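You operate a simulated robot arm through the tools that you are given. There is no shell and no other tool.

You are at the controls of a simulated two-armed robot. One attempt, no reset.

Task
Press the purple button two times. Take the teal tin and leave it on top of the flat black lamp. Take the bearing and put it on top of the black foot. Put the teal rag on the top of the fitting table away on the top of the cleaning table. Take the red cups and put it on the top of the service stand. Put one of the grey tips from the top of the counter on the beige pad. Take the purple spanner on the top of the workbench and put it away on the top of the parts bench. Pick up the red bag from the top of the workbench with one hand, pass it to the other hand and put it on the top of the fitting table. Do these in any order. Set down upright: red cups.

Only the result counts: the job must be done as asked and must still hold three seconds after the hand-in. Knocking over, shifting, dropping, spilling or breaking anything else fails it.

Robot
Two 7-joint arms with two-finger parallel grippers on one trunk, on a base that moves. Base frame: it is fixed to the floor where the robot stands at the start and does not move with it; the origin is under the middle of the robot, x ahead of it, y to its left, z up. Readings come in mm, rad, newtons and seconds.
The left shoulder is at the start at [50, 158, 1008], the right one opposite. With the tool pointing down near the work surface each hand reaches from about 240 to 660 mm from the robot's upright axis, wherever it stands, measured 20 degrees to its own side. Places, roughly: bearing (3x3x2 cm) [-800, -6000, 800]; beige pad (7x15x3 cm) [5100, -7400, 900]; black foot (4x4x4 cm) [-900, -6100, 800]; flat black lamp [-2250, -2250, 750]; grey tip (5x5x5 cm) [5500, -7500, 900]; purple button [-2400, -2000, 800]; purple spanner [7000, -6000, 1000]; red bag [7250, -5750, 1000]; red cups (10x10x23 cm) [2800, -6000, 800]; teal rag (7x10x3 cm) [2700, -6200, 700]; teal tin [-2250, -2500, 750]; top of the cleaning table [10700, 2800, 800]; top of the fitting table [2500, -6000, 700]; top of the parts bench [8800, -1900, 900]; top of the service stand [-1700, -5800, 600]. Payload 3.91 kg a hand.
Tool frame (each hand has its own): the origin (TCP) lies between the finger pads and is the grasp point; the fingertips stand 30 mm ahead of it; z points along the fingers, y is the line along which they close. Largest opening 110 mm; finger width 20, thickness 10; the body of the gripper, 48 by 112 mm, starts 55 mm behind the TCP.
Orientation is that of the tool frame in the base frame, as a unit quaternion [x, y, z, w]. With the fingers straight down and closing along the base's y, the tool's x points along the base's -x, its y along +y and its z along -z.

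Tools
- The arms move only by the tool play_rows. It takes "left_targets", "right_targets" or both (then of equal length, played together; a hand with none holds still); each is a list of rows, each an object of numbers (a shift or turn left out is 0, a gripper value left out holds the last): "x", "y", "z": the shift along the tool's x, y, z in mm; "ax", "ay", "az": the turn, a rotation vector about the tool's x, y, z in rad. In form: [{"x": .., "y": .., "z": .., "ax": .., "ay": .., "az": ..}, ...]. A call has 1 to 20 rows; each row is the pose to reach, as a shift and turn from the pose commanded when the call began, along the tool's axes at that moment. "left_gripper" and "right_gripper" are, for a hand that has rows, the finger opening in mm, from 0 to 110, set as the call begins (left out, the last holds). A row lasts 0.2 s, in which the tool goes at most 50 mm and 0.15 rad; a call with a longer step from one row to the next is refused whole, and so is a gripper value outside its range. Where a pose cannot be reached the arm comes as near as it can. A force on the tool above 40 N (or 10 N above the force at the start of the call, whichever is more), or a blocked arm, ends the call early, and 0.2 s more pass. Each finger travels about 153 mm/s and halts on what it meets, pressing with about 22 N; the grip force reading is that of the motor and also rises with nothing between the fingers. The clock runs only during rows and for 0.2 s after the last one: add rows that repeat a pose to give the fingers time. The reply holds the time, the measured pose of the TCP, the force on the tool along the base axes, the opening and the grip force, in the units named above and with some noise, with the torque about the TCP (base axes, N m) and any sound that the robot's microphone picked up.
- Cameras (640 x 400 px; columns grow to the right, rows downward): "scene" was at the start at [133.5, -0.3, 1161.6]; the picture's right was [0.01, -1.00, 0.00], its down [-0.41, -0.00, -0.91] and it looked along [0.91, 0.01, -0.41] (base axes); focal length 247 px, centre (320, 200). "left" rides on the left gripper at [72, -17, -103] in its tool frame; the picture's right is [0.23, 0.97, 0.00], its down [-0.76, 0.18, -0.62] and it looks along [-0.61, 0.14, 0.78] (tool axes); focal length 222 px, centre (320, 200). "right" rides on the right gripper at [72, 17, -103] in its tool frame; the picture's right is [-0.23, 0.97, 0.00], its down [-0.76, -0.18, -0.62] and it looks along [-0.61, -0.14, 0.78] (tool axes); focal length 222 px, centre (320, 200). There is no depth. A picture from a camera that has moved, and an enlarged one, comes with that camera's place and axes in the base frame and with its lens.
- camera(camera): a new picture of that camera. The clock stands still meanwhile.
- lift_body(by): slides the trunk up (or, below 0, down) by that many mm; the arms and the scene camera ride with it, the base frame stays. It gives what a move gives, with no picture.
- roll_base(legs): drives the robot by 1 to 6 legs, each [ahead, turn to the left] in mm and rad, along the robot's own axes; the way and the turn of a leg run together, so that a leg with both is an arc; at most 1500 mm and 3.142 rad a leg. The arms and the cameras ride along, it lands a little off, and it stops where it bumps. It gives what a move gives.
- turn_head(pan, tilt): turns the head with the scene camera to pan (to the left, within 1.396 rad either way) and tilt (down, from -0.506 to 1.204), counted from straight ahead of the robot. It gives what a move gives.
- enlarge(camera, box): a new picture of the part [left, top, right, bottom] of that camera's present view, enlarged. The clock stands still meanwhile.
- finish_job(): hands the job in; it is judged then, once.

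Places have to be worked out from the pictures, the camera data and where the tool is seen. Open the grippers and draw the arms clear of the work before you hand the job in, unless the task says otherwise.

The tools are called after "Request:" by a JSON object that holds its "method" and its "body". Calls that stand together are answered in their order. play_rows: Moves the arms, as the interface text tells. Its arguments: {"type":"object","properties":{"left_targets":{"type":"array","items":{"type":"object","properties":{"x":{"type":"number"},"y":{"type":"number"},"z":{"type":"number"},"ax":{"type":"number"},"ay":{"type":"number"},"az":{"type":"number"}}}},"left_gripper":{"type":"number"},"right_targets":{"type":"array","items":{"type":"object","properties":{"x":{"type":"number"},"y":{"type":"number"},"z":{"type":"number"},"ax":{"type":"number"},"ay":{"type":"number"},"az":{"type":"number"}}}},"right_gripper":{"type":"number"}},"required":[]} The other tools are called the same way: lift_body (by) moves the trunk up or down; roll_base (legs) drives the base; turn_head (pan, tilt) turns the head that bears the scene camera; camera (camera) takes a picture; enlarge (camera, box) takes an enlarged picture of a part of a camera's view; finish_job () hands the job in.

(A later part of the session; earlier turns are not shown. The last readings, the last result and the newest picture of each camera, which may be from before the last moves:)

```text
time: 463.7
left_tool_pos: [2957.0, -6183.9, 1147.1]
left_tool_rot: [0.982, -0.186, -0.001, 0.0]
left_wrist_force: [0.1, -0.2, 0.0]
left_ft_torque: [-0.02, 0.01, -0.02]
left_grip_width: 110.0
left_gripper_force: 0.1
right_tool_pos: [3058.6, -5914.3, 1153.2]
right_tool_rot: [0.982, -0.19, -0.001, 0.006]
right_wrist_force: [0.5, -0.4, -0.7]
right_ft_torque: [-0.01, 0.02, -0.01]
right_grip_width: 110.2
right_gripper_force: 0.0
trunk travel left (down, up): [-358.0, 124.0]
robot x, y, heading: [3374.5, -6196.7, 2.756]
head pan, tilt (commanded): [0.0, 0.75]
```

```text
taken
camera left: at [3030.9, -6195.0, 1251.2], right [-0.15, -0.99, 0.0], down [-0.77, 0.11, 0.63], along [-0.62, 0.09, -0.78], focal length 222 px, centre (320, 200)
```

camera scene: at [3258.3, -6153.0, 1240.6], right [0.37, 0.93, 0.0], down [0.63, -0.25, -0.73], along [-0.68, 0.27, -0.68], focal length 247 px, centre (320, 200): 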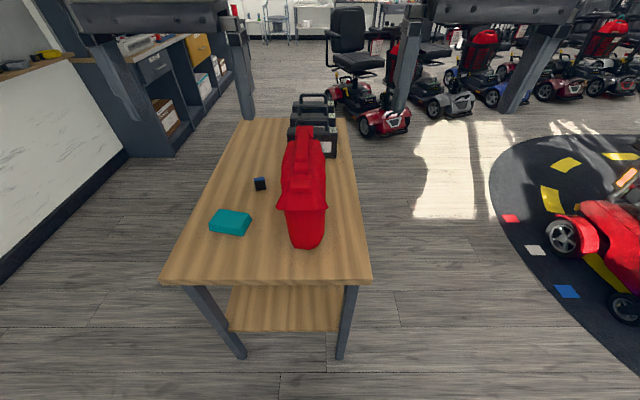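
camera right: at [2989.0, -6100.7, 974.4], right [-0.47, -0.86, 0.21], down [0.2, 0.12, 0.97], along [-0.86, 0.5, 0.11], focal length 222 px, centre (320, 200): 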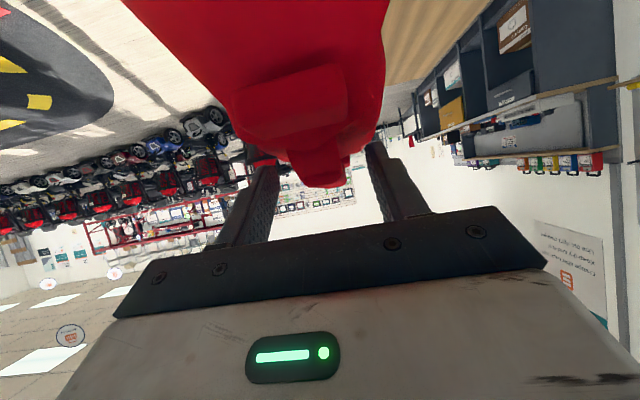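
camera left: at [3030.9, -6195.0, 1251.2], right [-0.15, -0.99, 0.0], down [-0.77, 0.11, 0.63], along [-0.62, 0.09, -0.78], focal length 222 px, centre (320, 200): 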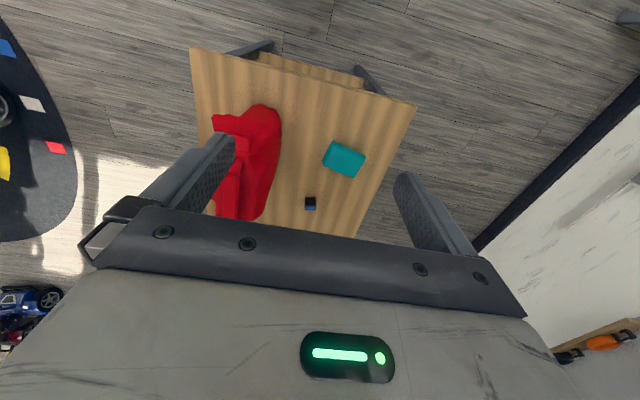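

Bag stands securely on the fitting table. Now the rag with the left hand: I lower the trunk to normal height and zoom in on the rag.

Request:
{"method": "lift_body", "body": {"by": -108}}

Request:
{"method": "enlarge", "body": {"camera": "scene", "box": [180, 160, 300, 270]}}

Request:
{"method": "enlarge", "body": {"camera": "left", "box": [280, 90, 420, 230]}}

```text
time: 465.1
left_tool_pos: [2956.5, -6183.2, 1038.5]
left_tool_rot: [0.983, -0.186, -0.001, 0.0]
left_wrist_force: [-0.5, -0.9, -0.2]
left_ft_torque: [0.03, -0.04, 0.0]
left_grip_width: 110.0
left_gripper_force: 0.1
right_tool_pos: [3058.4, -5914.2, 1044.9]
right_tool_rot: [0.982, -0.19, -0.001, 0.006]
right_wrist_force: [-0.2, -0.3, -0.3]
right_ft_torque: [-0.02, -0.01, 0.01]
right_grip_width: 110.2
right_gripper_force: 0.2
trunk travel left (down, up): [-250.0, 232.0]
robot x, y, heading: [3367.4, -6196.8, 2.76]
head pan, tilt (commanded): [0.0, 0.75]
```

```text
3.64 times, centred on (240, 215) of scene
camera zoom: at [3258.4, -6153.0, 1132.7], right [0.37, 0.93, 0.0], down [0.63, -0.25, -0.73], along [-0.68, 0.27, -0.68], focal length 899 px, centre (611, 146)
```

zoom: 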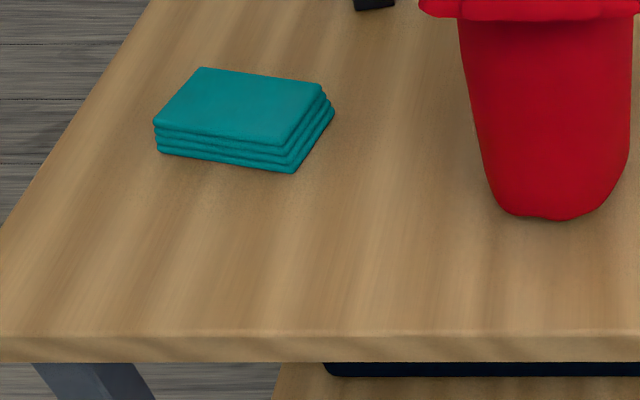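

```text
2.86 times, centred on (350, 160) of left
camera zoom: at [3031.0, -6195.0, 1143.3], right [-0.15, -0.99, 0.0], down [-0.77, 0.11, 0.63], along [-0.62, 0.09, -0.78], focal length 635 px, centre (234, 314)
```

zoom: 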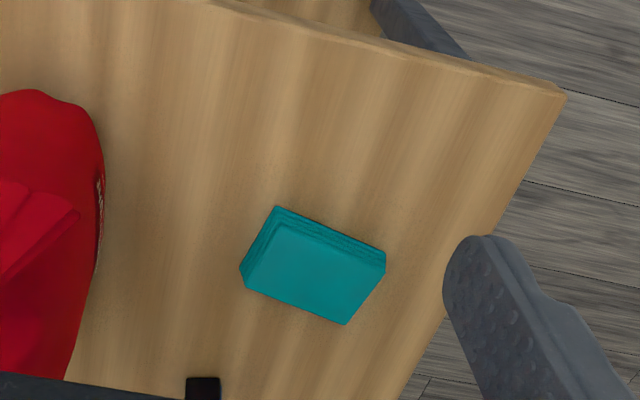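

Rag centre ≈(2747,−6212), top z 748, long axis at ~51°. I move the left hand above it with yaw −1.25 so it closes across the 7 cm side.

Request:
{"method": "play_rows", "body": {"left_gripper": 105, "left_targets": [{"x": -21, "y": 11.5, "z": 10, "az": -0.138}, {"x": -41, "y": 23, "z": 20, "az": -0.277}, {"x": -62, "y": 34.5, "z": 40, "az": -0.415}, {"x": -82, "y": 46, "z": 60, "az": -0.554}, {"x": -103, "y": 57.5, "z": 85, "az": -0.692}, {"x": -123, "y": 69, "z": 110, "az": -0.831}, {"x": -144, "y": 80.5, "z": 140, "az": -0.969}, {"x": -164, "y": 92, "z": 170, "az": -1.108}, {"x": -185, "y": 103.5, "z": 205, "az": -1.246}, {"x": -185, "y": 103.5, "z": 205, "az": -1.246}]}}

Request:
{"method": "camera", "body": {"camera": "left"}}

Request:
{"method": "camera", "body": {"camera": "scene"}}

```text
time: 467.3
left_tool_pos: [2746.2, -6210.8, 833.3]
left_tool_rot: [0.906, 0.423, 0.0, -0.002]
left_wrist_force: [-0.5, 0.0, 0.4]
left_ft_torque: [0.02, 0.0, 0.0]
left_grip_width: 105.1
left_gripper_force: 0.1
right_tool_pos: [3058.3, -5913.9, 1044.8]
right_tool_rot: [0.982, -0.189, -0.002, 0.006]
right_wrist_force: [-0.2, -0.3, 0.0]
right_ft_torque: [0.0, -0.01, -0.01]
right_grip_width: 110.0
right_gripper_force: 0.0
trunk travel left (down, up): [-250.0, 232.0]
robot x, y, heading: [3372.9, -6198.0, 2.761]
head pan, tilt (commanded): [0.0, 0.75]
```

```text
taken
camera left: at [2780.3, -6143.9, 939.0], right [0.89, -0.45, 0.0], down [-0.35, -0.7, 0.62], along [-0.28, -0.55, -0.78], focal length 222 px, centre (320, 200)
```

left: 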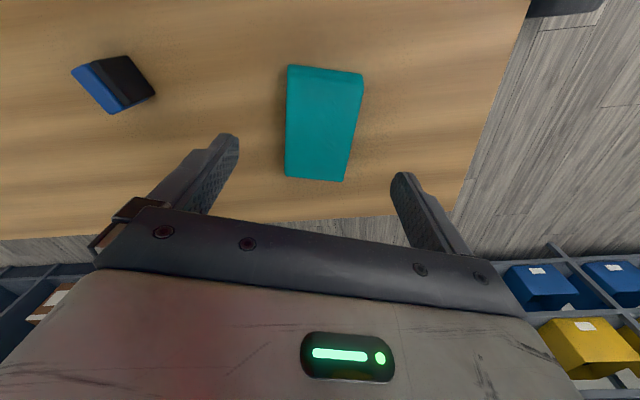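

```text
taken
camera scene: at [3258.2, -6153.0, 1132.6], right [0.37, 0.93, 0.0], down [0.63, -0.25, -0.73], along [-0.68, 0.27, -0.68], focal length 247 px, centre (320, 200)
```

scene: 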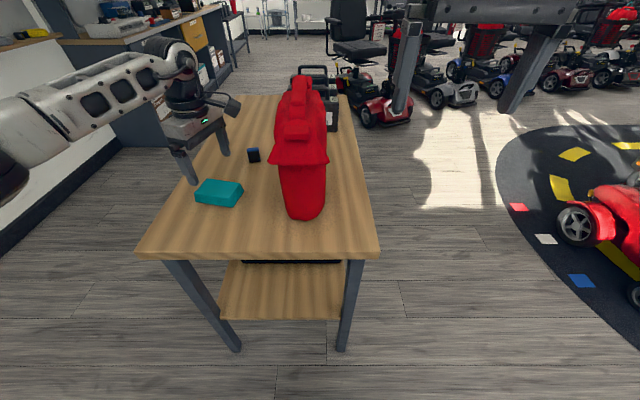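

Well centred; the rag is rotated ~7° from the tool axis, so I add −0.12 rad yaw and descend to TCP z≈753.

Request:
{"method": "play_rows", "body": {"left_targets": [{"az": -0.06, "z": 20}, {"az": -0.12, "z": 45}, {"az": -0.12, "z": 65}, {"az": -0.12, "z": 76}, {"az": -0.12, "z": 80}, {"az": -0.12, "z": 80}]}}

Request:
{"method": "camera", "body": {"camera": "left"}}

```text
time: 468.7
left_tool_pos: [2745.5, -6212.0, 755.4]
left_tool_rot: [0.88, 0.476, -0.001, -0.002]
left_wrist_force: [-0.4, 0.3, -0.4]
left_ft_torque: [0.0, -0.01, -0.01]
left_grip_width: 105.0
left_gripper_force: 0.2
right_tool_pos: [3059.4, -5914.7, 1044.6]
right_tool_rot: [0.982, -0.19, -0.001, 0.006]
right_wrist_force: [0.6, 0.2, -1.2]
right_ft_torque: [-0.01, 0.01, 0.04]
right_grip_width: 110.0
right_gripper_force: 0.1
trunk travel left (down, up): [-250.0, 232.0]
robot x, y, heading: [3370.8, -6197.7, 2.759]
head pan, tilt (commanded): [0.0, 0.75]
```

```text
taken
camera left: at [2771.8, -6142.3, 859.3], right [0.94, -0.34, 0.0], down [-0.27, -0.74, 0.62], along [-0.22, -0.58, -0.78], focal length 222 px, centre (320, 200)
```

left: 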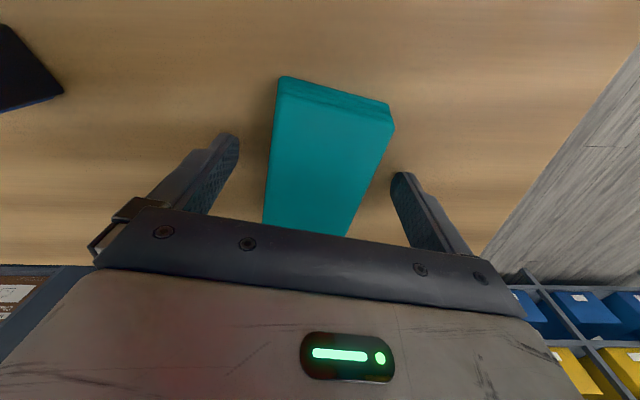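

Rag is centred between the fingers. I close the gripper.

Request:
{"method": "play_rows", "body": {"left_targets": [{"z": 2.5}, {"z": 2.5}]}}

Request:
{"method": "play_rows", "body": {"left_gripper": 30, "left_targets": [{"z": 0}, {"z": 0}, {"z": 0}, {"z": 0}]}}

Request:
{"method": "play_rows", "body": {"left_targets": [{"z": -10}, {"z": -30}, {"z": -60}, {"z": -100}, {"z": -100}]}}

Request:
{"method": "camera", "body": {"camera": "left"}}

Request:
{"method": "camera", "body": {"camera": "scene"}}

```text
time: 469.3
left_tool_pos: [2745.9, -6212.0, 753.4]
left_tool_rot: [0.88, 0.475, -0.001, -0.001]
left_wrist_force: [0.5, 0.5, -0.3]
left_ft_torque: [0.0, 0.0, -0.03]
left_grip_width: 105.0
left_gripper_force: 0.0
right_tool_pos: [3057.4, -5914.9, 1045.5]
right_tool_rot: [0.982, -0.19, -0.001, 0.006]
right_wrist_force: [-0.1, 0.4, 0.0]
right_ft_torque: [0.01, 0.0, 0.0]
right_grip_width: 110.0
right_gripper_force: 0.0
trunk travel left (down, up): [-250.0, 232.0]
robot x, y, heading: [3369.9, -6199.7, 2.762]
head pan, tilt (commanded): [0.0, 0.75]
```

```text
time: 470.3
left_tool_pos: [2745.1, -6210.9, 752.5]
left_tool_rot: [0.879, 0.476, 0.0, -0.002]
left_wrist_force: [0.5, 0.8, -0.3]
left_ft_torque: [0.01, -0.01, 0.02]
left_grip_width: 64.5
left_gripper_force: 22.3
right_tool_pos: [3058.8, -5915.1, 1044.7]
right_tool_rot: [0.982, -0.189, -0.002, 0.006]
right_wrist_force: [0.3, 0.8, -0.8]
right_ft_torque: [0.01, 0.02, -0.04]
right_grip_width: 109.7
right_gripper_force: 0.0
trunk travel left (down, up): [-250.0, 232.0]
robot x, y, heading: [3368.2, -6197.4, 2.764]
head pan, tilt (commanded): [0.0, 0.75]
```

```text
time: 471.5
left_tool_pos: [2745.3, -6210.4, 852.7]
left_tool_rot: [0.88, 0.476, -0.001, -0.002]
left_wrist_force: [-0.3, 0.0, -0.8]
left_ft_torque: [-0.05, -0.02, -0.03]
left_grip_width: 64.1
left_gripper_force: 21.8
right_tool_pos: [3058.1, -5913.8, 1045.0]
right_tool_rot: [0.982, -0.19, -0.002, 0.006]
right_wrist_force: [0.8, -0.5, 0.1]
right_ft_torque: [0.01, -0.01, -0.01]
right_grip_width: 110.1
right_gripper_force: 0.1
trunk travel left (down, up): [-250.0, 232.0]
robot x, y, heading: [3369.5, -6198.8, 2.762]
head pan, tilt (commanded): [0.0, 0.75]
```

```text
taken
camera left: at [2771.3, -6141.6, 957.0], right [0.94, -0.34, 0.0], down [-0.27, -0.74, 0.62], along [-0.22, -0.58, -0.78], focal length 222 px, centre (320, 200)
```

left: 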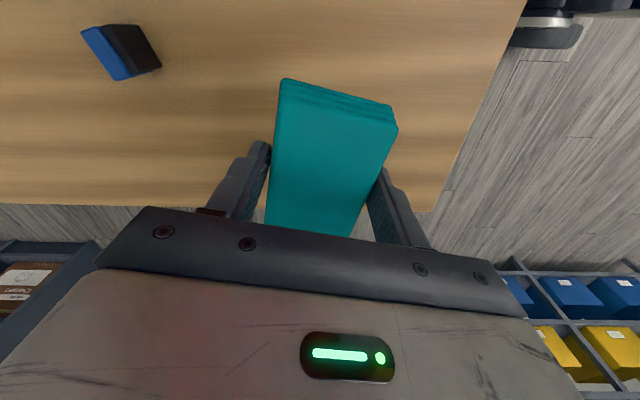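

```text
taken
camera scene: at [3258.3, -6153.0, 1132.6], right [0.37, 0.93, 0.0], down [0.63, -0.25, -0.73], along [-0.68, 0.27, -0.68], focal length 247 px, centre (320, 200)
```

scene: 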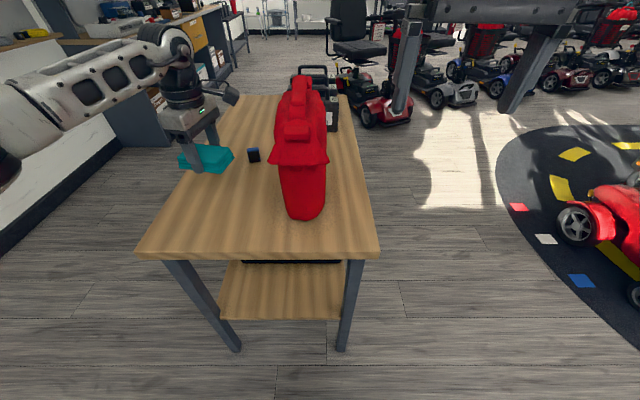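

Rag held (64 mm). I raise and return the left hand to its home pose, yawing back.

Request:
{"method": "play_rows", "body": {"left_targets": [{"z": -46, "az": 0.0}, {"z": -92, "az": 0.1}, {"z": -138, "az": 0.23}, {"z": -186, "az": 0.36}, {"x": 23, "y": 27, "z": -186, "az": 0.5}, {"x": 46, "y": 54, "z": -186, "az": 0.64}, {"x": 69, "y": 81, "z": -186, "az": 0.78}, {"x": 92, "y": 108, "z": -186, "az": 0.92}, {"x": 115, "y": 135, "z": -186, "az": 1.06}, {"x": 138, "y": 162, "z": -186, "az": 1.2}, {"x": 138, "y": 162, "z": -186, "az": 1.33}, {"x": 138, "y": 162, "z": -186, "az": 1.366}]}}

Request:
{"method": "roll_base", "body": {"legs": [[-550, 0]]}}

Request:
{"method": "camera", "body": {"camera": "scene"}}

```text
time: 474.1
left_tool_pos: [2959.6, -6185.3, 1037.0]
left_tool_rot: [0.982, -0.187, -0.002, 0.0]
left_wrist_force: [0.5, -0.6, -0.5]
left_ft_torque: [-0.03, 0.03, 0.01]
left_grip_width: 64.2
left_gripper_force: 22.0
right_tool_pos: [3058.2, -5914.9, 1045.2]
right_tool_rot: [0.982, -0.19, -0.002, 0.006]
right_wrist_force: [-0.4, -0.2, 0.0]
right_ft_torque: [0.0, 0.01, 0.02]
right_grip_width: 109.9
right_gripper_force: 0.0
trunk travel left (down, up): [-250.0, 232.0]
robot x, y, heading: [3373.7, -6197.4, 2.764]
head pan, tilt (commanded): [0.0, 0.75]
```

```text
time: 477.3
left_tool_pos: [3469.2, -6389.2, 1037.4]
left_tool_rot: [0.983, -0.186, -0.002, 0.0]
left_wrist_force: [-0.1, -1.0, 0.1]
left_ft_torque: [0.0, -0.01, 0.0]
left_grip_width: 64.4
left_gripper_force: 21.9
right_tool_pos: [3569.4, -6117.9, 1045.2]
right_tool_rot: [0.982, -0.189, -0.001, 0.006]
right_wrist_force: [-0.4, -0.5, -0.1]
right_ft_torque: [-0.02, -0.02, 0.01]
right_grip_width: 110.0
right_gripper_force: 0.0
trunk travel left (down, up): [-250.0, 232.0]
robot x, y, heading: [3881.3, -6399.2, 2.765]
head pan, tilt (commanded): [0.0, 0.75]
```

```text
taken
camera scene: at [3769.2, -6355.8, 1132.6], right [0.37, 0.93, 0.0], down [0.63, -0.25, -0.73], along [-0.68, 0.27, -0.68], focal length 247 px, centre (320, 200)
```

scene: 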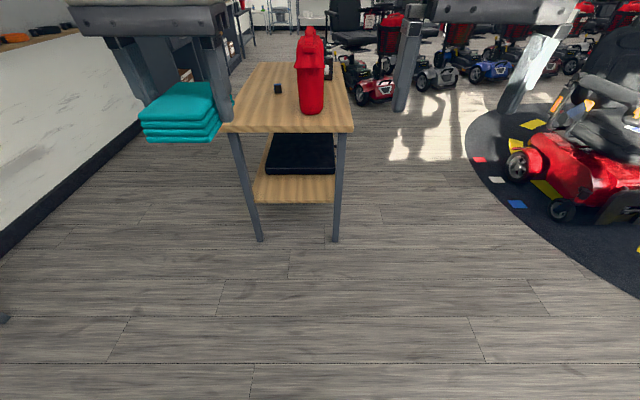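

All fine at the fitting table. Now to the workbench for the spanner: I turn, drive to the pre-stance, face the bench, and raise the trunk.

Request:
{"method": "roll_base", "body": {"legs": [[0, -2.369], [1260, 0], [1264, 0], [0, -0.791]]}}

Request:
{"method": "lift_body", "body": {"by": 150}}

Request:
{"method": "camera", "body": {"camera": "scene"}}

```text
time: 497.5
left_tool_pos: [6669.1, -5480.5, 1037.4]
left_tool_rot: [0.206, 0.978, 0.0, 0.002]
left_wrist_force: [0.7, -0.1, -2.2]
left_ft_torque: [0.03, -0.02, 0.0]
left_grip_width: 64.3
left_gripper_force: 22.2
right_tool_pos: [6557.9, -5746.7, 1044.9]
right_tool_rot: [0.21, 0.978, 0.006, 0.0]
right_wrist_force: [-0.5, 0.2, -0.6]
right_ft_torque: [-0.01, 0.01, 0.03]
right_grip_width: 110.0
right_gripper_force: 0.1
trunk travel left (down, up): [-250.0, 232.0]
robot x, y, heading: [6257.1, -5455.8, -0.416]
head pan, tilt (commanded): [0.0, 0.75]
```

```text
time: 499.2
left_tool_pos: [6669.6, -5479.2, 1188.3]
left_tool_rot: [0.206, 0.978, -0.002, 0.002]
left_wrist_force: [0.5, -0.7, 0.4]
left_ft_torque: [0.02, -0.01, 0.03]
left_grip_width: 64.1
left_gripper_force: 22.4
right_tool_pos: [6557.7, -5746.9, 1195.3]
right_tool_rot: [0.21, 0.978, 0.006, 0.0]
right_wrist_force: [0.6, -0.6, 0.1]
right_ft_torque: [0.02, -0.01, 0.02]
right_grip_width: 109.9
right_gripper_force: 0.0
trunk travel left (down, up): [-400.0, 82.0]
robot x, y, heading: [6254.3, -5453.1, -0.417]
head pan, tilt (commanded): [0.0, 0.75]
```

```text
taken
camera scene: at [6370.0, -5502.1, 1282.5], right [-0.41, -0.91, 0.0], down [-0.62, 0.28, -0.73], along [0.67, -0.3, -0.68], focal length 247 px, centre (320, 200)
```

scene: 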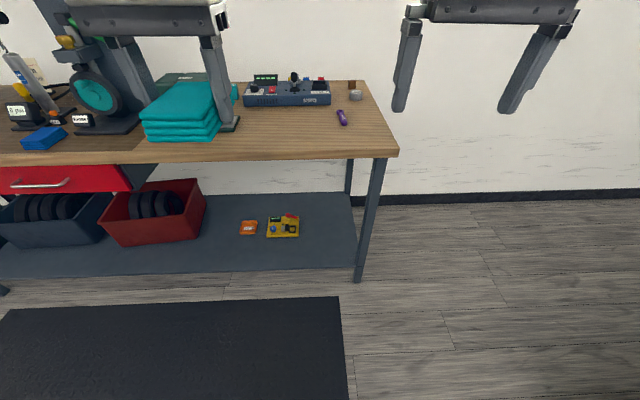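

Spanner visible at ≈(7150,−5938), 105 mm right of my line. I square up and drive 440 mm closer.

Request:
{"method": "roll_base", "body": {"legs": [[0, 0.027], [440, 0]]}}

Request:
{"method": "camera", "body": {"camera": "scene"}}

Request:
{"method": "camera", "body": {"camera": "right"}}

Request:
{"method": "camera", "body": {"camera": "left"}}

```text
time: 502.3
left_tool_pos: [7074.1, -5635.3, 1186.9]
left_tool_rot: [0.192, 0.981, 0.0, 0.002]
left_wrist_force: [0.1, -0.7, -0.2]
left_ft_torque: [0.0, 0.04, -0.03]
left_grip_width: 64.5
left_gripper_force: 21.8
right_tool_pos: [6969.4, -5905.0, 1194.4]
right_tool_rot: [0.196, 0.981, 0.006, 0.0]
right_wrist_force: [0.6, 0.8, -0.6]
right_ft_torque: [0.04, -0.01, 0.03]
right_grip_width: 110.1
right_gripper_force: 0.1
trunk travel left (down, up): [-400.0, 82.0]
robot x, y, heading: [6662.2, -5615.7, -0.392]
head pan, tilt (commanded): [0.0, 0.75]
```

```text
taken
camera scene: at [6775.1, -5665.3, 1282.5], right [-0.38, -0.92, 0.0], down [-0.63, 0.26, -0.73], along [0.68, -0.28, -0.68], focal length 247 px, centre (320, 200)
```

scene: 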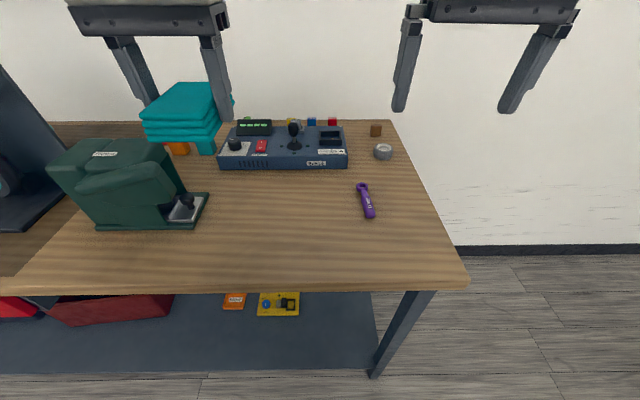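

```text
taken
camera right: at [6908.2, -5862.0, 1299.0], right [0.58, 0.81, 0.01], down [0.63, -0.46, 0.62], along [0.51, -0.35, -0.78], focal length 222 px, centre (320, 200)
```

right: 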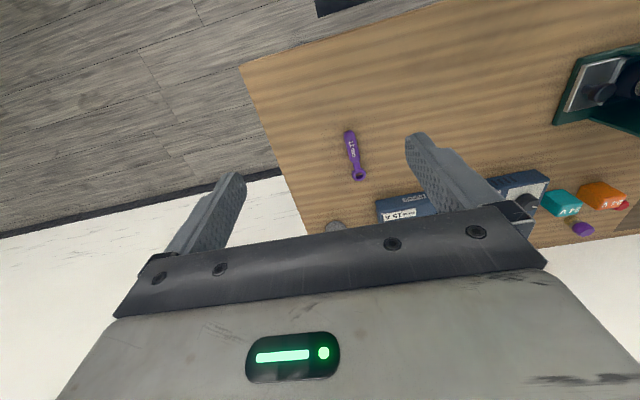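

```text
taken
camera left: at [6999.7, -5623.3, 1291.6], right [0.16, 0.99, 0.0], down [0.77, -0.12, 0.63], along [0.62, -0.1, -0.78], focal length 222 px, centre (320, 200)
```

left: 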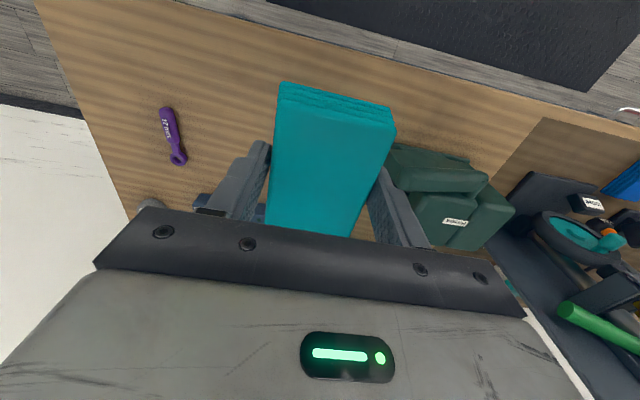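

Good views of the spanner in all three cameras. I zoom in for its exact pose.

Request:
{"method": "enlarge", "body": {"camera": "scene", "box": [335, 165, 405, 235]}}

Request:
{"method": "enlarge", "body": {"camera": "right", "box": [310, 110, 400, 200]}}

Request:
{"method": "enlarge", "body": {"camera": "left", "box": [130, 90, 220, 180]}}

```text
5.71 times, centred on (370, 200) of scene
camera zoom: at [6775.1, -5665.3, 1282.5], right [-0.38, -0.92, 0.0], down [-0.63, 0.26, -0.73], along [0.68, -0.28, -0.68], focal length 1412 px, centre (34, 200)
```

zoom: 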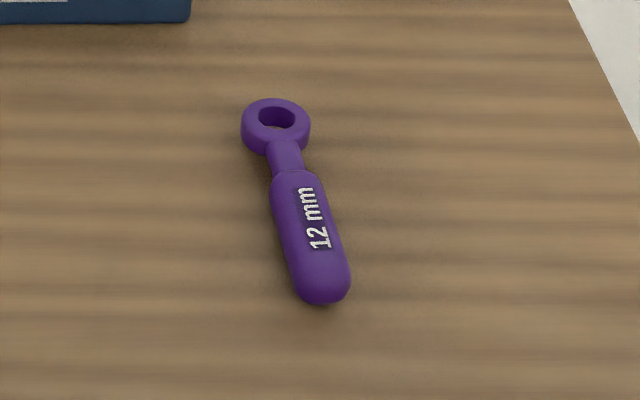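

```text
4.44 times, centred on (355, 155) of right
camera zoom: at [6908.2, -5862.0, 1299.0], right [0.58, 0.81, 0.01], down [0.63, -0.46, 0.62], along [0.51, -0.35, -0.78], focal length 987 px, centre (164, 400)
```

zoom: 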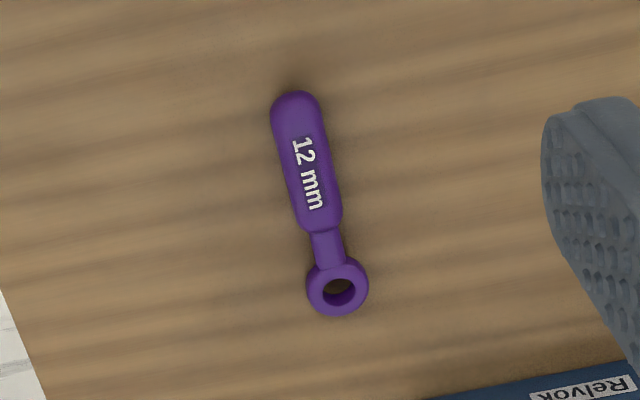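

```text
4.44 times, centred on (175, 135) of left
camera zoom: at [6999.7, -5623.3, 1291.6], right [0.16, 0.99, 0.0], down [0.77, -0.12, 0.63], along [0.62, -0.1, -0.78], focal length 987 px, centre (964, 489)
```

zoom: 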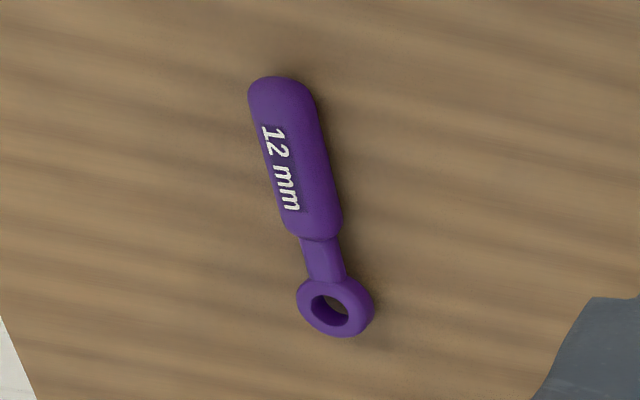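

Spanner: handle centre ≈(7102,−5917.5), ring ≈(7164.5,−5937.5), top z≈892. I move the right hand over the handle with a small yaw (−0.085) to a hover.

Request:
{"method": "play_rows", "body": {"right_gripper": 60, "right_targets": [{"x": -32, "y": 10, "z": 20, "az": -0.03}, {"x": -64, "y": 20, "z": 50, "az": -0.06}, {"x": -96, "y": 30, "z": 85, "az": -0.085}, {"x": -127, "y": 39.5, "z": 120, "az": -0.085}, {"x": -127, "y": 39.5, "z": 165, "az": -0.085}, {"x": -127, "y": 39.5, "z": 205, "az": -0.085}, {"x": -127, "y": 39.5, "z": 234, "az": -0.085}, {"x": -127, "y": 39.5, "z": 234, "az": -0.085}]}}

Request:
{"method": "camera", "body": {"camera": "right"}}

Request:
{"method": "enlarge", "body": {"camera": "scene", "box": [310, 120, 430, 240]}}

```text
time: 504.1
left_tool_pos: [7072.9, -5635.0, 1187.5]
left_tool_rot: [0.193, 0.981, -0.001, 0.001]
left_wrist_force: [-0.2, 0.3, -0.8]
left_ft_torque: [-0.02, 0.06, -0.02]
left_grip_width: 64.3
left_gripper_force: 22.0
right_tool_pos: [7100.9, -5913.0, 962.7]
right_tool_rot: [0.155, 0.988, 0.006, 0.002]
right_wrist_force: [-0.4, 1.0, 0.4]
right_ft_torque: [-0.02, 0.03, -0.03]
right_grip_width: 59.9
right_gripper_force: 0.0
trunk travel left (down, up): [-400.0, 82.0]
robot x, y, heading: [6658.8, -5620.1, -0.387]
head pan, tilt (commanded): [0.0, 0.75]
```

```text
taken
camera right: at [7035.8, -5875.7, 1067.0], right [0.51, 0.86, 0.01], down [0.67, -0.41, 0.62], along [0.54, -0.31, -0.78], focal length 222 px, centre (320, 200)
```

right: 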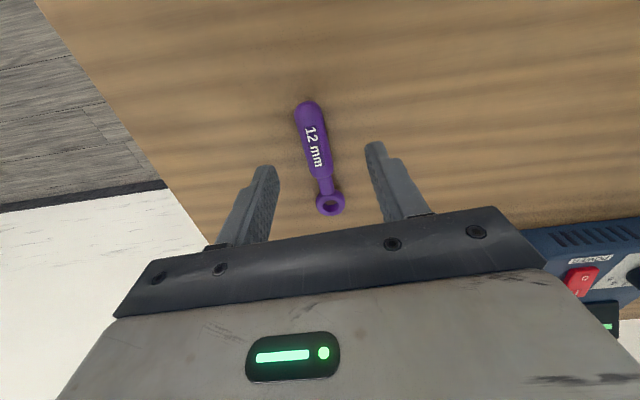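

```text
3.33 times, centred on (370, 180) of scene
camera zoom: at [6774.7, -5665.1, 1282.6], right [-0.38, -0.92, 0.0], down [-0.63, 0.26, -0.73], along [0.68, -0.28, -0.68], focal length 824 px, centre (153, 267)
```

zoom: 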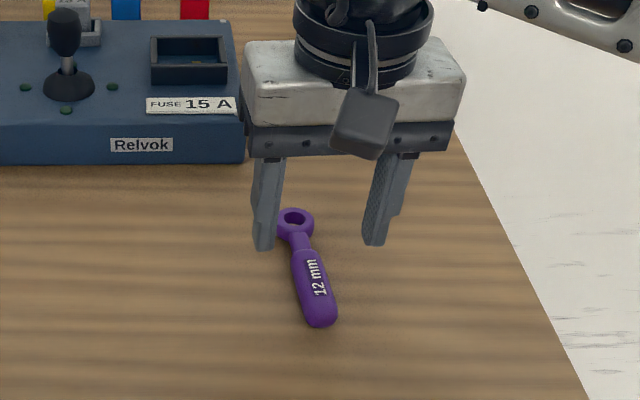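

Aligned; the handle is ~4.5 mm to the right. I correct and lower to TCP z≈908.

Request:
{"method": "play_rows", "body": {"right_targets": [{"y": -4.5, "x": -3, "z": 15}, {"y": -4.5, "x": -3, "z": 35}, {"y": -4.5, "x": -3, "z": 48}, {"y": -4.5, "x": -3, "z": 54}, {"y": -4.5, "x": -3, "z": 54}]}}

Request:
{"method": "camera", "body": {"camera": "right"}}

```text
time: 505.3
left_tool_pos: [7070.8, -5634.1, 1189.3]
left_tool_rot: [0.191, 0.981, -0.002, 0.002]
left_wrist_force: [-0.1, -0.1, 0.4]
left_ft_torque: [-0.02, -0.02, -0.02]
left_grip_width: 64.1
left_gripper_force: 22.1
right_tool_pos: [7102.8, -5918.0, 909.9]
right_tool_rot: [0.155, 0.988, 0.006, 0.002]
right_wrist_force: [-0.3, -0.2, 8.7]
right_ft_torque: [-0.35, 0.18, -0.06]
right_grip_width: 60.3
right_gripper_force: 0.3
trunk travel left (down, up): [-400.0, 82.0]
robot x, y, heading: [6658.9, -5616.8, -0.397]
head pan, tilt (commanded): [0.0, 0.75]
```

```text
taken
camera right: at [7038.3, -5880.7, 1014.2], right [0.51, 0.86, 0.01], down [0.67, -0.41, 0.62], along [0.54, -0.31, -0.78], focal length 222 px, centre (320, 200)
```

right: 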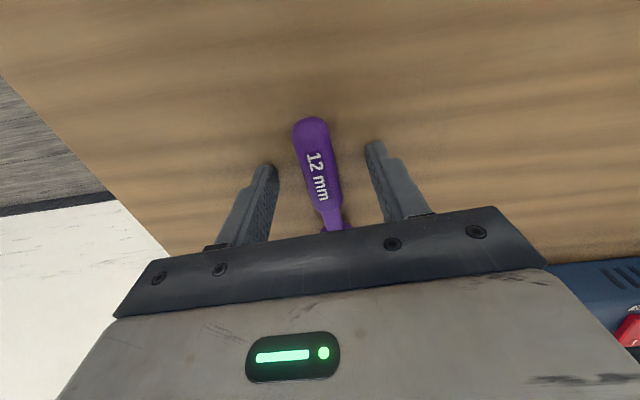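

Fingertips touch the bench (≈z 880) with the handle between them. I raise 1.5 mm and close.

Request:
{"method": "play_rows", "body": {"right_targets": [{"z": -1.5}, {"z": -1.5}]}}

Request:
{"method": "play_rows", "body": {"right_gripper": 0, "right_targets": [{"z": 0}, {"z": 0}, {"z": 0}, {"z": 0}]}}

Request:
{"method": "play_rows", "body": {"right_targets": [{"z": -10}, {"z": -30}, {"z": -70}, {"z": -110}, {"z": -110}]}}

Request:
{"method": "camera", "body": {"camera": "right"}}

Request:
{"method": "camera", "body": {"camera": "scene"}}

```text
time: 505.9
left_tool_pos: [7071.8, -5633.7, 1187.8]
left_tool_rot: [0.193, 0.981, -0.002, 0.003]
left_wrist_force: [-0.8, 0.2, -1.2]
left_ft_torque: [0.03, -0.02, 0.0]
left_grip_width: 64.0
left_gripper_force: 22.0
right_tool_pos: [7104.1, -5918.4, 909.5]
right_tool_rot: [0.155, 0.988, 0.005, 0.002]
right_wrist_force: [-2.2, -0.8, 9.2]
right_ft_torque: [-0.35, 0.22, -0.03]
right_grip_width: 60.2
right_gripper_force: 0.6
trunk travel left (down, up): [-400.0, 82.0]
robot x, y, heading: [6659.7, -5614.2, -0.392]
head pan, tilt (commanded): [0.0, 0.75]
```

```text
time: 506.9
left_tool_pos: [7071.4, -5634.9, 1188.5]
left_tool_rot: [0.193, 0.981, 0.0, 0.002]
left_wrist_force: [-0.1, 0.1, -0.3]
left_ft_torque: [0.03, 0.01, 0.05]
left_grip_width: 64.4
left_gripper_force: 21.9
right_tool_pos: [7103.9, -5919.2, 909.6]
right_tool_rot: [0.155, 0.988, 0.007, 0.002]
right_wrist_force: [-0.9, -7.0, 10.1]
right_ft_torque: [-0.37, 0.01, 0.05]
right_grip_width: 21.5
right_gripper_force: 21.9
trunk travel left (down, up): [-400.0, 82.0]
robot x, y, heading: [6659.7, -5614.5, -0.389]
head pan, tilt (commanded): [0.0, 0.75]
```

```text
time: 508.1
left_tool_pos: [7073.5, -5635.9, 1187.6]
left_tool_rot: [0.193, 0.981, 0.001, 0.002]
left_wrist_force: [0.4, -0.7, -1.5]
left_ft_torque: [-0.02, -0.01, 0.02]
left_grip_width: 64.3
left_gripper_force: 22.3
right_tool_pos: [7104.3, -5920.9, 1018.8]
right_tool_rot: [0.155, 0.988, 0.006, 0.001]
right_wrist_force: [0.4, 0.1, -0.8]
right_ft_torque: [0.04, 0.03, 0.01]
right_grip_width: 21.4
right_gripper_force: 21.6
trunk travel left (down, up): [-400.0, 82.0]
robot x, y, heading: [6658.6, -5618.3, -0.395]
head pan, tilt (commanded): [0.0, 0.75]
```

```text
taken
camera right: at [7039.3, -5883.3, 1122.6], right [0.51, 0.86, 0.01], down [0.67, -0.41, 0.62], along [0.54, -0.31, -0.78], focal length 222 px, centre (320, 200)
```

right: 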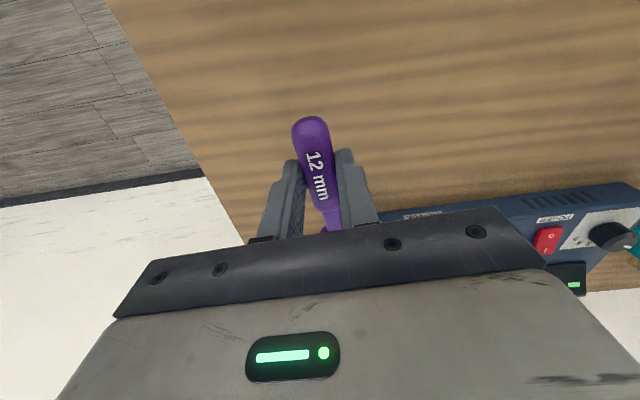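

```text
taken
camera scene: at [6774.9, -5665.3, 1282.6], right [-0.38, -0.92, 0.0], down [-0.63, 0.26, -0.73], along [0.68, -0.28, -0.68], focal length 247 px, centre (320, 200)
```

scene: 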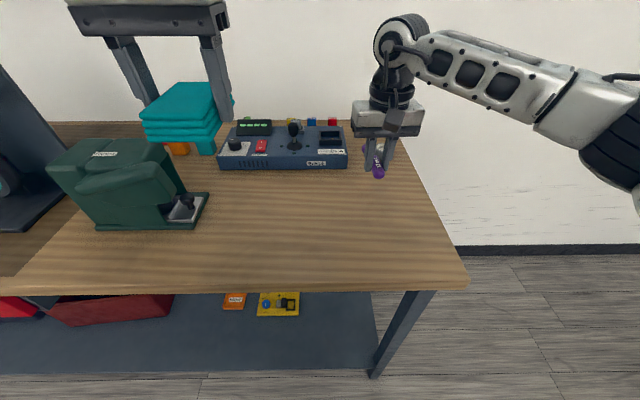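

Spanner secured (21.4 mm). I bring the right hand home, back off 300 mm and turn to face along the bench line to survey the way north.

Request:
{"method": "play_rows", "body": {"right_targets": [{"z": -45}, {"z": -90}, {"x": 30, "y": -8, "z": -130, "az": 0.03}, {"x": 65, "y": -17, "z": -160, "az": 0.06}, {"x": 100, "y": -26, "z": -176, "az": 0.085}, {"x": 130, "y": -35, "z": -176, "az": 0.085}]}}

Request:
{"method": "roll_base", "body": {"legs": [[-300, 0], [0, 1.57]]}}

Request:
{"method": "turn_head", "body": {"pan": 0.0, "tilt": 0.4}}

Request:
{"method": "camera", "body": {"camera": "scene"}}

Request:
{"method": "turn_head", "body": {"pan": -0.7, "tilt": 0.4}}

Request:
{"method": "camera", "body": {"camera": "scene"}}

Request:
{"method": "turn_head", "body": {"pan": 0.8, "tilt": 0.4}}

Request:
{"method": "camera", "body": {"camera": "scene"}}

```text
refused: row 3 steps farther than a row can; nothing moved
```

```text
time: 513.8
left_tool_pos: [6416.9, -5093.5, 1187.7]
left_tool_rot: [-0.543, 0.84, 0.0, 0.001]
left_wrist_force: [0.4, 0.1, -0.1]
left_ft_torque: [-0.01, -0.02, 0.0]
left_grip_width: 64.4
left_gripper_force: 22.2
right_tool_pos: [6705.4, -5070.1, 1018.3]
right_tool_rot: [-0.576, 0.818, 0.005, -0.004]
right_wrist_force: [1.1, -0.7, -0.5]
right_ft_torque: [0.0, 0.01, 0.0]
right_grip_width: 21.2
right_gripper_force: 22.2
trunk travel left (down, up): [-400.0, 82.0]
robot x, y, heading: [6385.5, -5507.0, 1.144]
head pan, tilt (commanded): [0.0, 0.75]
```

```text
time: 514.7
left_tool_pos: [6417.9, -5091.7, 1187.2]
left_tool_rot: [-0.544, 0.839, 0.002, 0.001]
left_wrist_force: [-0.4, 0.0, -0.7]
left_ft_torque: [0.01, -0.01, 0.01]
left_grip_width: 64.2
left_gripper_force: 22.1
right_tool_pos: [6704.7, -5071.4, 1018.8]
right_tool_rot: [-0.576, 0.817, 0.005, -0.005]
right_wrist_force: [-0.4, -0.4, -0.9]
right_ft_torque: [-0.02, -0.02, 0.04]
right_grip_width: 21.2
right_gripper_force: 22.3
trunk travel left (down, up): [-400.0, 82.0]
robot x, y, heading: [6384.7, -5502.8, 1.139]
head pan, tilt (commanded): [0.0, 0.4]
```

```text
taken
camera scene: at [6442.2, -5384.3, 1313.6], right [0.91, -0.41, 0.0], down [-0.16, -0.36, -0.92], along [0.38, 0.84, -0.39], focal length 247 px, centre (320, 200)
```

scene: 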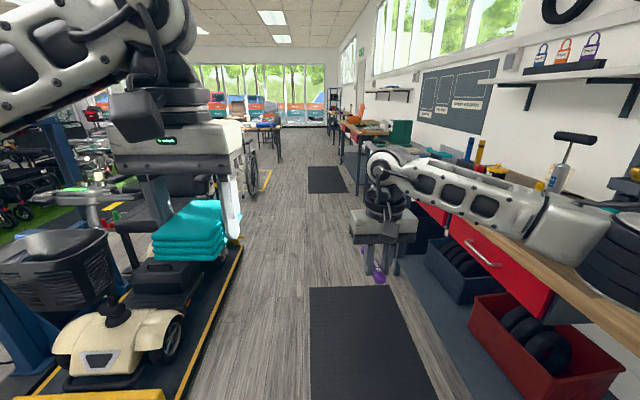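

```text
time: 515.7
left_tool_pos: [6417.5, -5092.9, 1189.3]
left_tool_rot: [-0.544, 0.839, 0.001, 0.001]
left_wrist_force: [-0.3, 0.7, -1.5]
left_ft_torque: [-0.03, 0.01, 0.02]
left_grip_width: 64.4
left_gripper_force: 21.6
right_tool_pos: [6704.2, -5069.9, 1018.8]
right_tool_rot: [-0.576, 0.818, 0.005, -0.002]
right_wrist_force: [0.3, 0.6, -1.3]
right_ft_torque: [0.01, 0.03, 0.01]
right_grip_width: 21.4
right_gripper_force: 22.1
trunk travel left (down, up): [-400.0, 82.0]
robot x, y, heading: [6384.2, -5502.1, 1.148]
head pan, tilt (commanded): [-0.7, 0.4]
```

```text
taken
camera scene: at [6487.6, -5428.7, 1313.7], right [0.43, -0.9, 0.0], down [-0.35, -0.17, -0.92], along [0.83, 0.4, -0.39], focal length 247 px, centre (320, 200)
```

scene: 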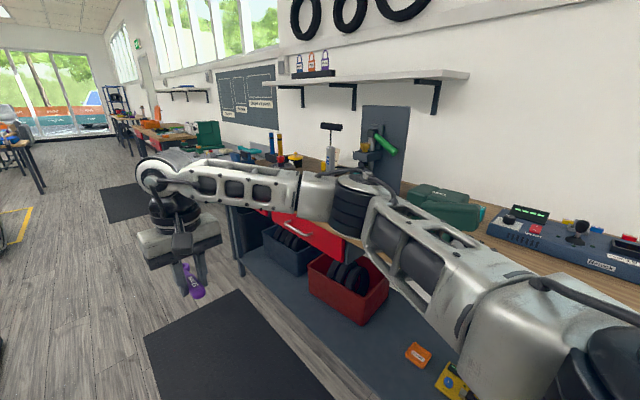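

```text
time: 517.3
left_tool_pos: [6417.3, -5093.2, 1187.7]
left_tool_rot: [-0.543, 0.84, 0.001, 0.002]
left_wrist_force: [0.1, 0.2, -0.6]
left_ft_torque: [0.0, -0.01, 0.02]
left_grip_width: 64.4
left_gripper_force: 22.0
right_tool_pos: [6703.9, -5071.4, 1018.6]
right_tool_rot: [-0.575, 0.818, 0.004, -0.003]
right_wrist_force: [0.1, -0.4, -1.0]
right_ft_torque: [-0.04, -0.04, -0.01]
right_grip_width: 21.5
right_gripper_force: 22.1
trunk travel left (down, up): [-400.0, 82.0]
robot x, y, heading: [6383.6, -5500.5, 1.146]
head pan, tilt (commanded): [0.799, 0.4]
```

```text
taken
camera scene: at [6370.2, -5382.5, 1313.7], right [0.93, 0.36, 0.0], down [0.14, -0.36, -0.92], along [-0.34, 0.86, -0.39], focal length 247 px, centre (320, 200)
```

scene: 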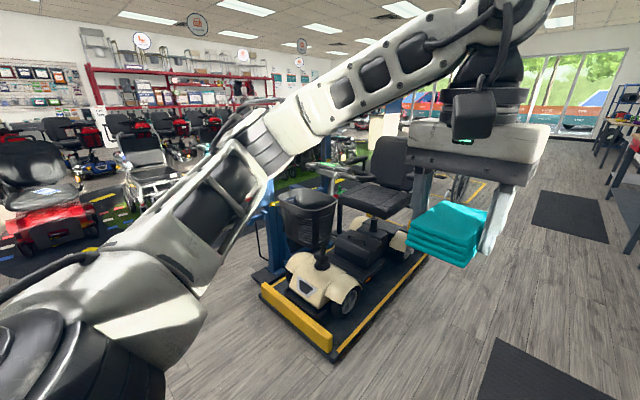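

The arm move was refused (step too long), so the right hand is still extended. I retract it now in smaller steps before driving on.

Request:
{"method": "play_rows", "body": {"right_targets": [{"z": -45}, {"z": -90}, {"z": -135}, {"x": 5, "y": -2, "z": -172}, {"x": 45, "y": -12, "z": -176, "az": 0.03}, {"x": 85, "y": -23, "z": -176, "az": 0.06}, {"x": 125, "y": -34, "z": -176, "az": 0.085}, {"x": 130, "y": -35, "z": -176, "az": 0.085}]}}

Request:
{"method": "turn_head", "body": {"pan": 0.0, "tilt": 0.4}}

Request:
{"method": "camera", "body": {"camera": "scene"}}

```text
time: 519.1
left_tool_pos: [6418.6, -5090.7, 1187.7]
left_tool_rot: [-0.543, 0.84, 0.0, 0.001]
left_wrist_force: [0.2, -0.4, -0.3]
left_ft_torque: [-0.02, 0.03, -0.03]
left_grip_width: 64.1
left_gripper_force: 21.8
right_tool_pos: [6694.8, -5208.4, 1195.0]
right_tool_rot: [-0.541, 0.841, 0.005, -0.004]
right_wrist_force: [1.0, -0.7, -1.4]
right_ft_torque: [0.0, 0.03, 0.02]
right_grip_width: 21.3
right_gripper_force: 21.4
trunk travel left (down, up): [-400.0, 82.0]
robot x, y, heading: [6385.0, -5505.0, 1.141]
head pan, tilt (commanded): [0.799, 0.4]
```

```text
time: 520.3
left_tool_pos: [6418.0, -5091.8, 1187.4]
left_tool_rot: [-0.543, 0.84, 0.002, 0.001]
left_wrist_force: [-0.8, -0.1, -0.4]
left_ft_torque: [0.01, 0.0, 0.02]
left_grip_width: 64.3
left_gripper_force: 22.2
right_tool_pos: [6694.4, -5207.4, 1195.6]
right_tool_rot: [-0.541, 0.841, 0.003, -0.004]
right_wrist_force: [-1.3, 0.2, -1.3]
right_ft_torque: [0.0, -0.01, -0.02]
right_grip_width: 21.3
right_gripper_force: 22.5
trunk travel left (down, up): [-400.0, 82.0]
robot x, y, heading: [6385.2, -5503.8, 1.143]
head pan, tilt (commanded): [0.0, 0.4]
```

```text
taken
camera scene: at [6442.2, -5384.3, 1313.7], right [0.91, -0.41, 0.0], down [-0.16, -0.35, -0.92], along [0.38, 0.84, -0.39], focal length 247 px, centre (320, 200)
```

scene: 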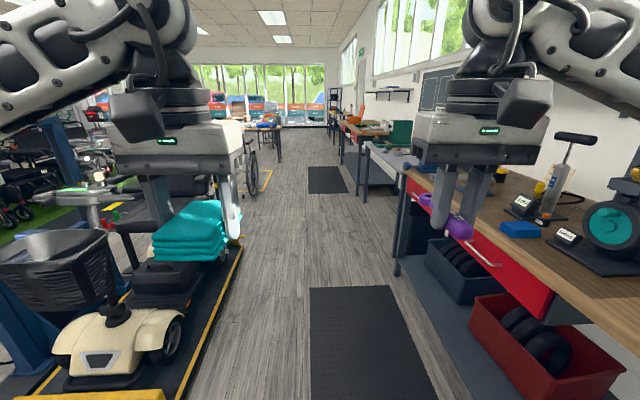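

The lane between the lift platform (n≈7360) and bench fronts (n≈8631) is ~1.27 m wide and I'm centred. I drive north along it and look for the parts bench.

Request:
{"method": "roll_base", "body": {"legs": [[0, 0.037], [1400, 0], [1400, 0]]}}

Request:
{"method": "camera", "body": {"camera": "scene"}}

Request:
{"method": "turn_head", "body": {"pan": -0.8, "tilt": 0.4}}

Request:
{"method": "camera", "body": {"camera": "scene"}}

```text
time: 534.2
left_tool_pos: [7455.2, -2494.8, 1187.3]
left_tool_rot: [-0.565, 0.825, 0.001, 0.002]
left_wrist_force: [0.1, -0.7, -0.4]
left_ft_torque: [-0.02, -0.01, 0.03]
left_grip_width: 64.4
left_gripper_force: 21.9
right_tool_pos: [7738.5, -2596.7, 1195.9]
right_tool_rot: [-0.562, 0.827, 0.005, -0.004]
right_wrist_force: [-0.3, -0.4, -0.7]
right_ft_torque: [-0.02, -0.02, 0.01]
right_grip_width: 21.5
right_gripper_force: 21.6
trunk travel left (down, up): [-400.0, 82.0]
robot x, y, heading: [7441.2, -2908.3, 1.194]
head pan, tilt (commanded): [0.0, 0.4]
```

```text
taken
camera scene: at [7495.0, -2785.2, 1313.7], right [0.93, -0.36, 0.0], down [-0.14, -0.36, -0.92], along [0.34, 0.86, -0.39], focal length 247 px, centre (320, 200)
```

scene: 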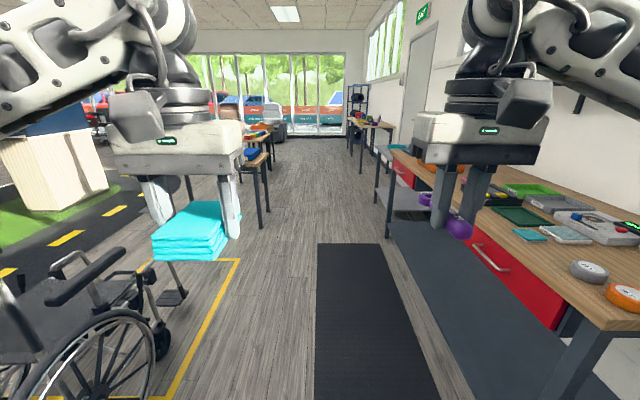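

```text
time: 535.4
left_tool_pos: [7455.5, -2495.8, 1187.6]
left_tool_rot: [-0.565, 0.825, 0.001, 0.001]
left_wrist_force: [-0.4, 0.0, 0.1]
left_ft_torque: [0.0, -0.01, -0.02]
left_grip_width: 64.4
left_gripper_force: 22.1
right_tool_pos: [7738.2, -2595.9, 1195.2]
right_tool_rot: [-0.562, 0.827, 0.005, -0.004]
right_wrist_force: [0.2, 0.0, -0.2]
right_ft_torque: [0.03, -0.02, -0.03]
right_grip_width: 21.3
right_gripper_force: 21.7
trunk travel left (down, up): [-400.0, 82.0]
robot x, y, heading: [7447.6, -2904.8, 1.2]
head pan, tilt (commanded): [-0.799, 0.4]
```

```text
taken
camera scene: at [7546.6, -2835.6, 1313.7], right [0.39, -0.92, 0.0], down [-0.36, -0.15, -0.92], along [0.85, 0.36, -0.39], focal length 247 px, centre (320, 200)
```

scene: 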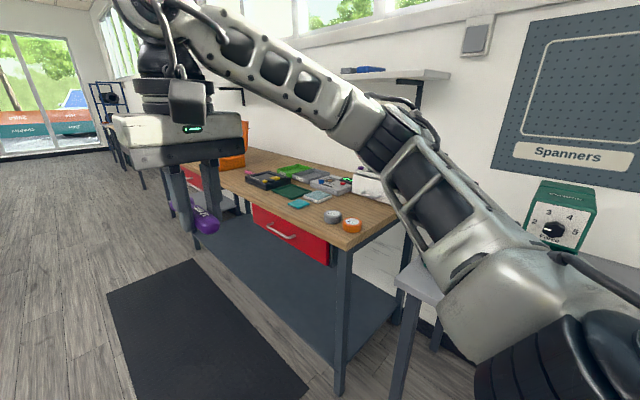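

The parts bench is the brown bench ahead-right. I drive 850 mm further and turn to face it.

Request:
{"method": "roll_base", "body": {"legs": [[0, -0.015], [850, 0], [0, -1.57]]}}

Request:
{"method": "turn_head", "body": {"pan": 0.0, "tilt": 0.6}}

Request:
{"method": "camera", "body": {"camera": "scene"}}

```text
time: 544.0
left_tool_pos: [8176.8, -2137.6, 1187.8]
left_tool_rot: [0.191, 0.982, 0.0, 0.002]
left_wrist_force: [0.1, -0.8, -1.1]
left_ft_torque: [-0.02, 0.0, 0.0]
left_grip_width: 64.2
left_gripper_force: 21.8
right_tool_pos: [8072.4, -2420.5, 1194.4]
right_tool_rot: [0.195, 0.981, 0.007, 0.001]
right_wrist_force: [0.8, -0.5, -1.2]
right_ft_torque: [-0.02, 0.01, -0.01]
right_grip_width: 21.4
right_gripper_force: 21.7
trunk travel left (down, up): [-400.0, 82.0]
robot x, y, heading: [7766.4, -2118.6, -0.387]
head pan, tilt (commanded): [-0.799, 0.4]
```

```text
time: 545.1
left_tool_pos: [8176.9, -2138.3, 1186.9]
left_tool_rot: [0.192, 0.981, -0.001, 0.002]
left_wrist_force: [0.1, -0.1, -1.0]
left_ft_torque: [0.03, 0.0, 0.03]
left_grip_width: 64.2
left_gripper_force: 21.6
right_tool_pos: [8071.7, -2419.0, 1195.0]
right_tool_rot: [0.194, 0.981, 0.006, 0.0]
right_wrist_force: [-0.7, 0.0, -0.7]
right_ft_torque: [0.0, 0.02, -0.01]
right_grip_width: 21.5
right_gripper_force: 22.2
trunk travel left (down, up): [-400.0, 82.0]
robot x, y, heading: [7761.7, -2120.6, -0.391]
head pan, tilt (commanded): [0.0, 0.6]
```

```text
taken
camera scene: at [7884.7, -2171.8, 1295.5], right [-0.38, -0.93, 0.0], down [-0.52, 0.21, -0.83], along [0.76, -0.31, -0.56], focal length 247 px, centre (320, 200)
```

scene: 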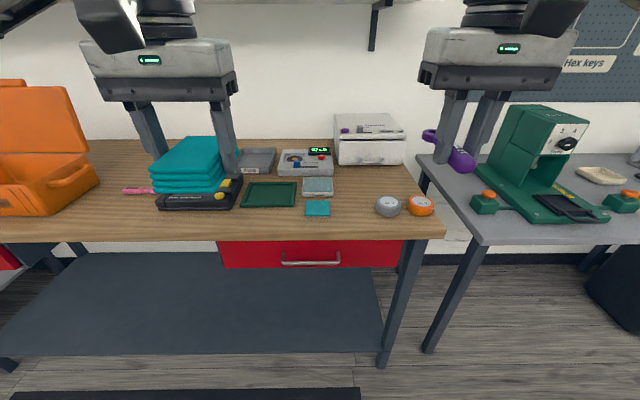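

I zoom on the bench top to choose a clear spot for the spanner.

Request:
{"method": "enlarge", "body": {"camera": "scene", "box": [100, 120, 460, 260]}}

```text
1.78 times, centred on (280, 190) of scene
camera zoom: at [7884.7, -2171.8, 1295.5], right [-0.38, -0.93, 0.0], down [-0.52, 0.21, -0.83], along [0.76, -0.31, -0.56], focal length 439 px, centre (391, 218)
```

zoom: 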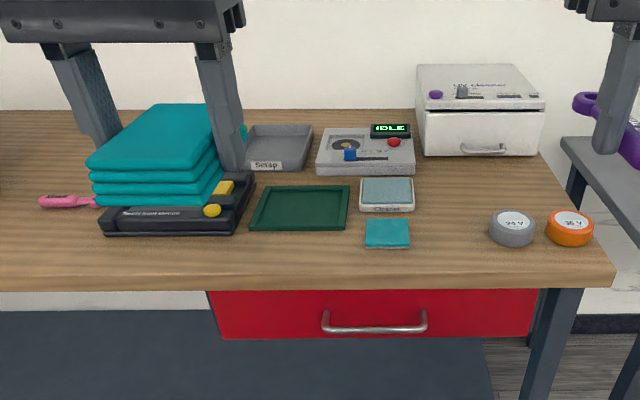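

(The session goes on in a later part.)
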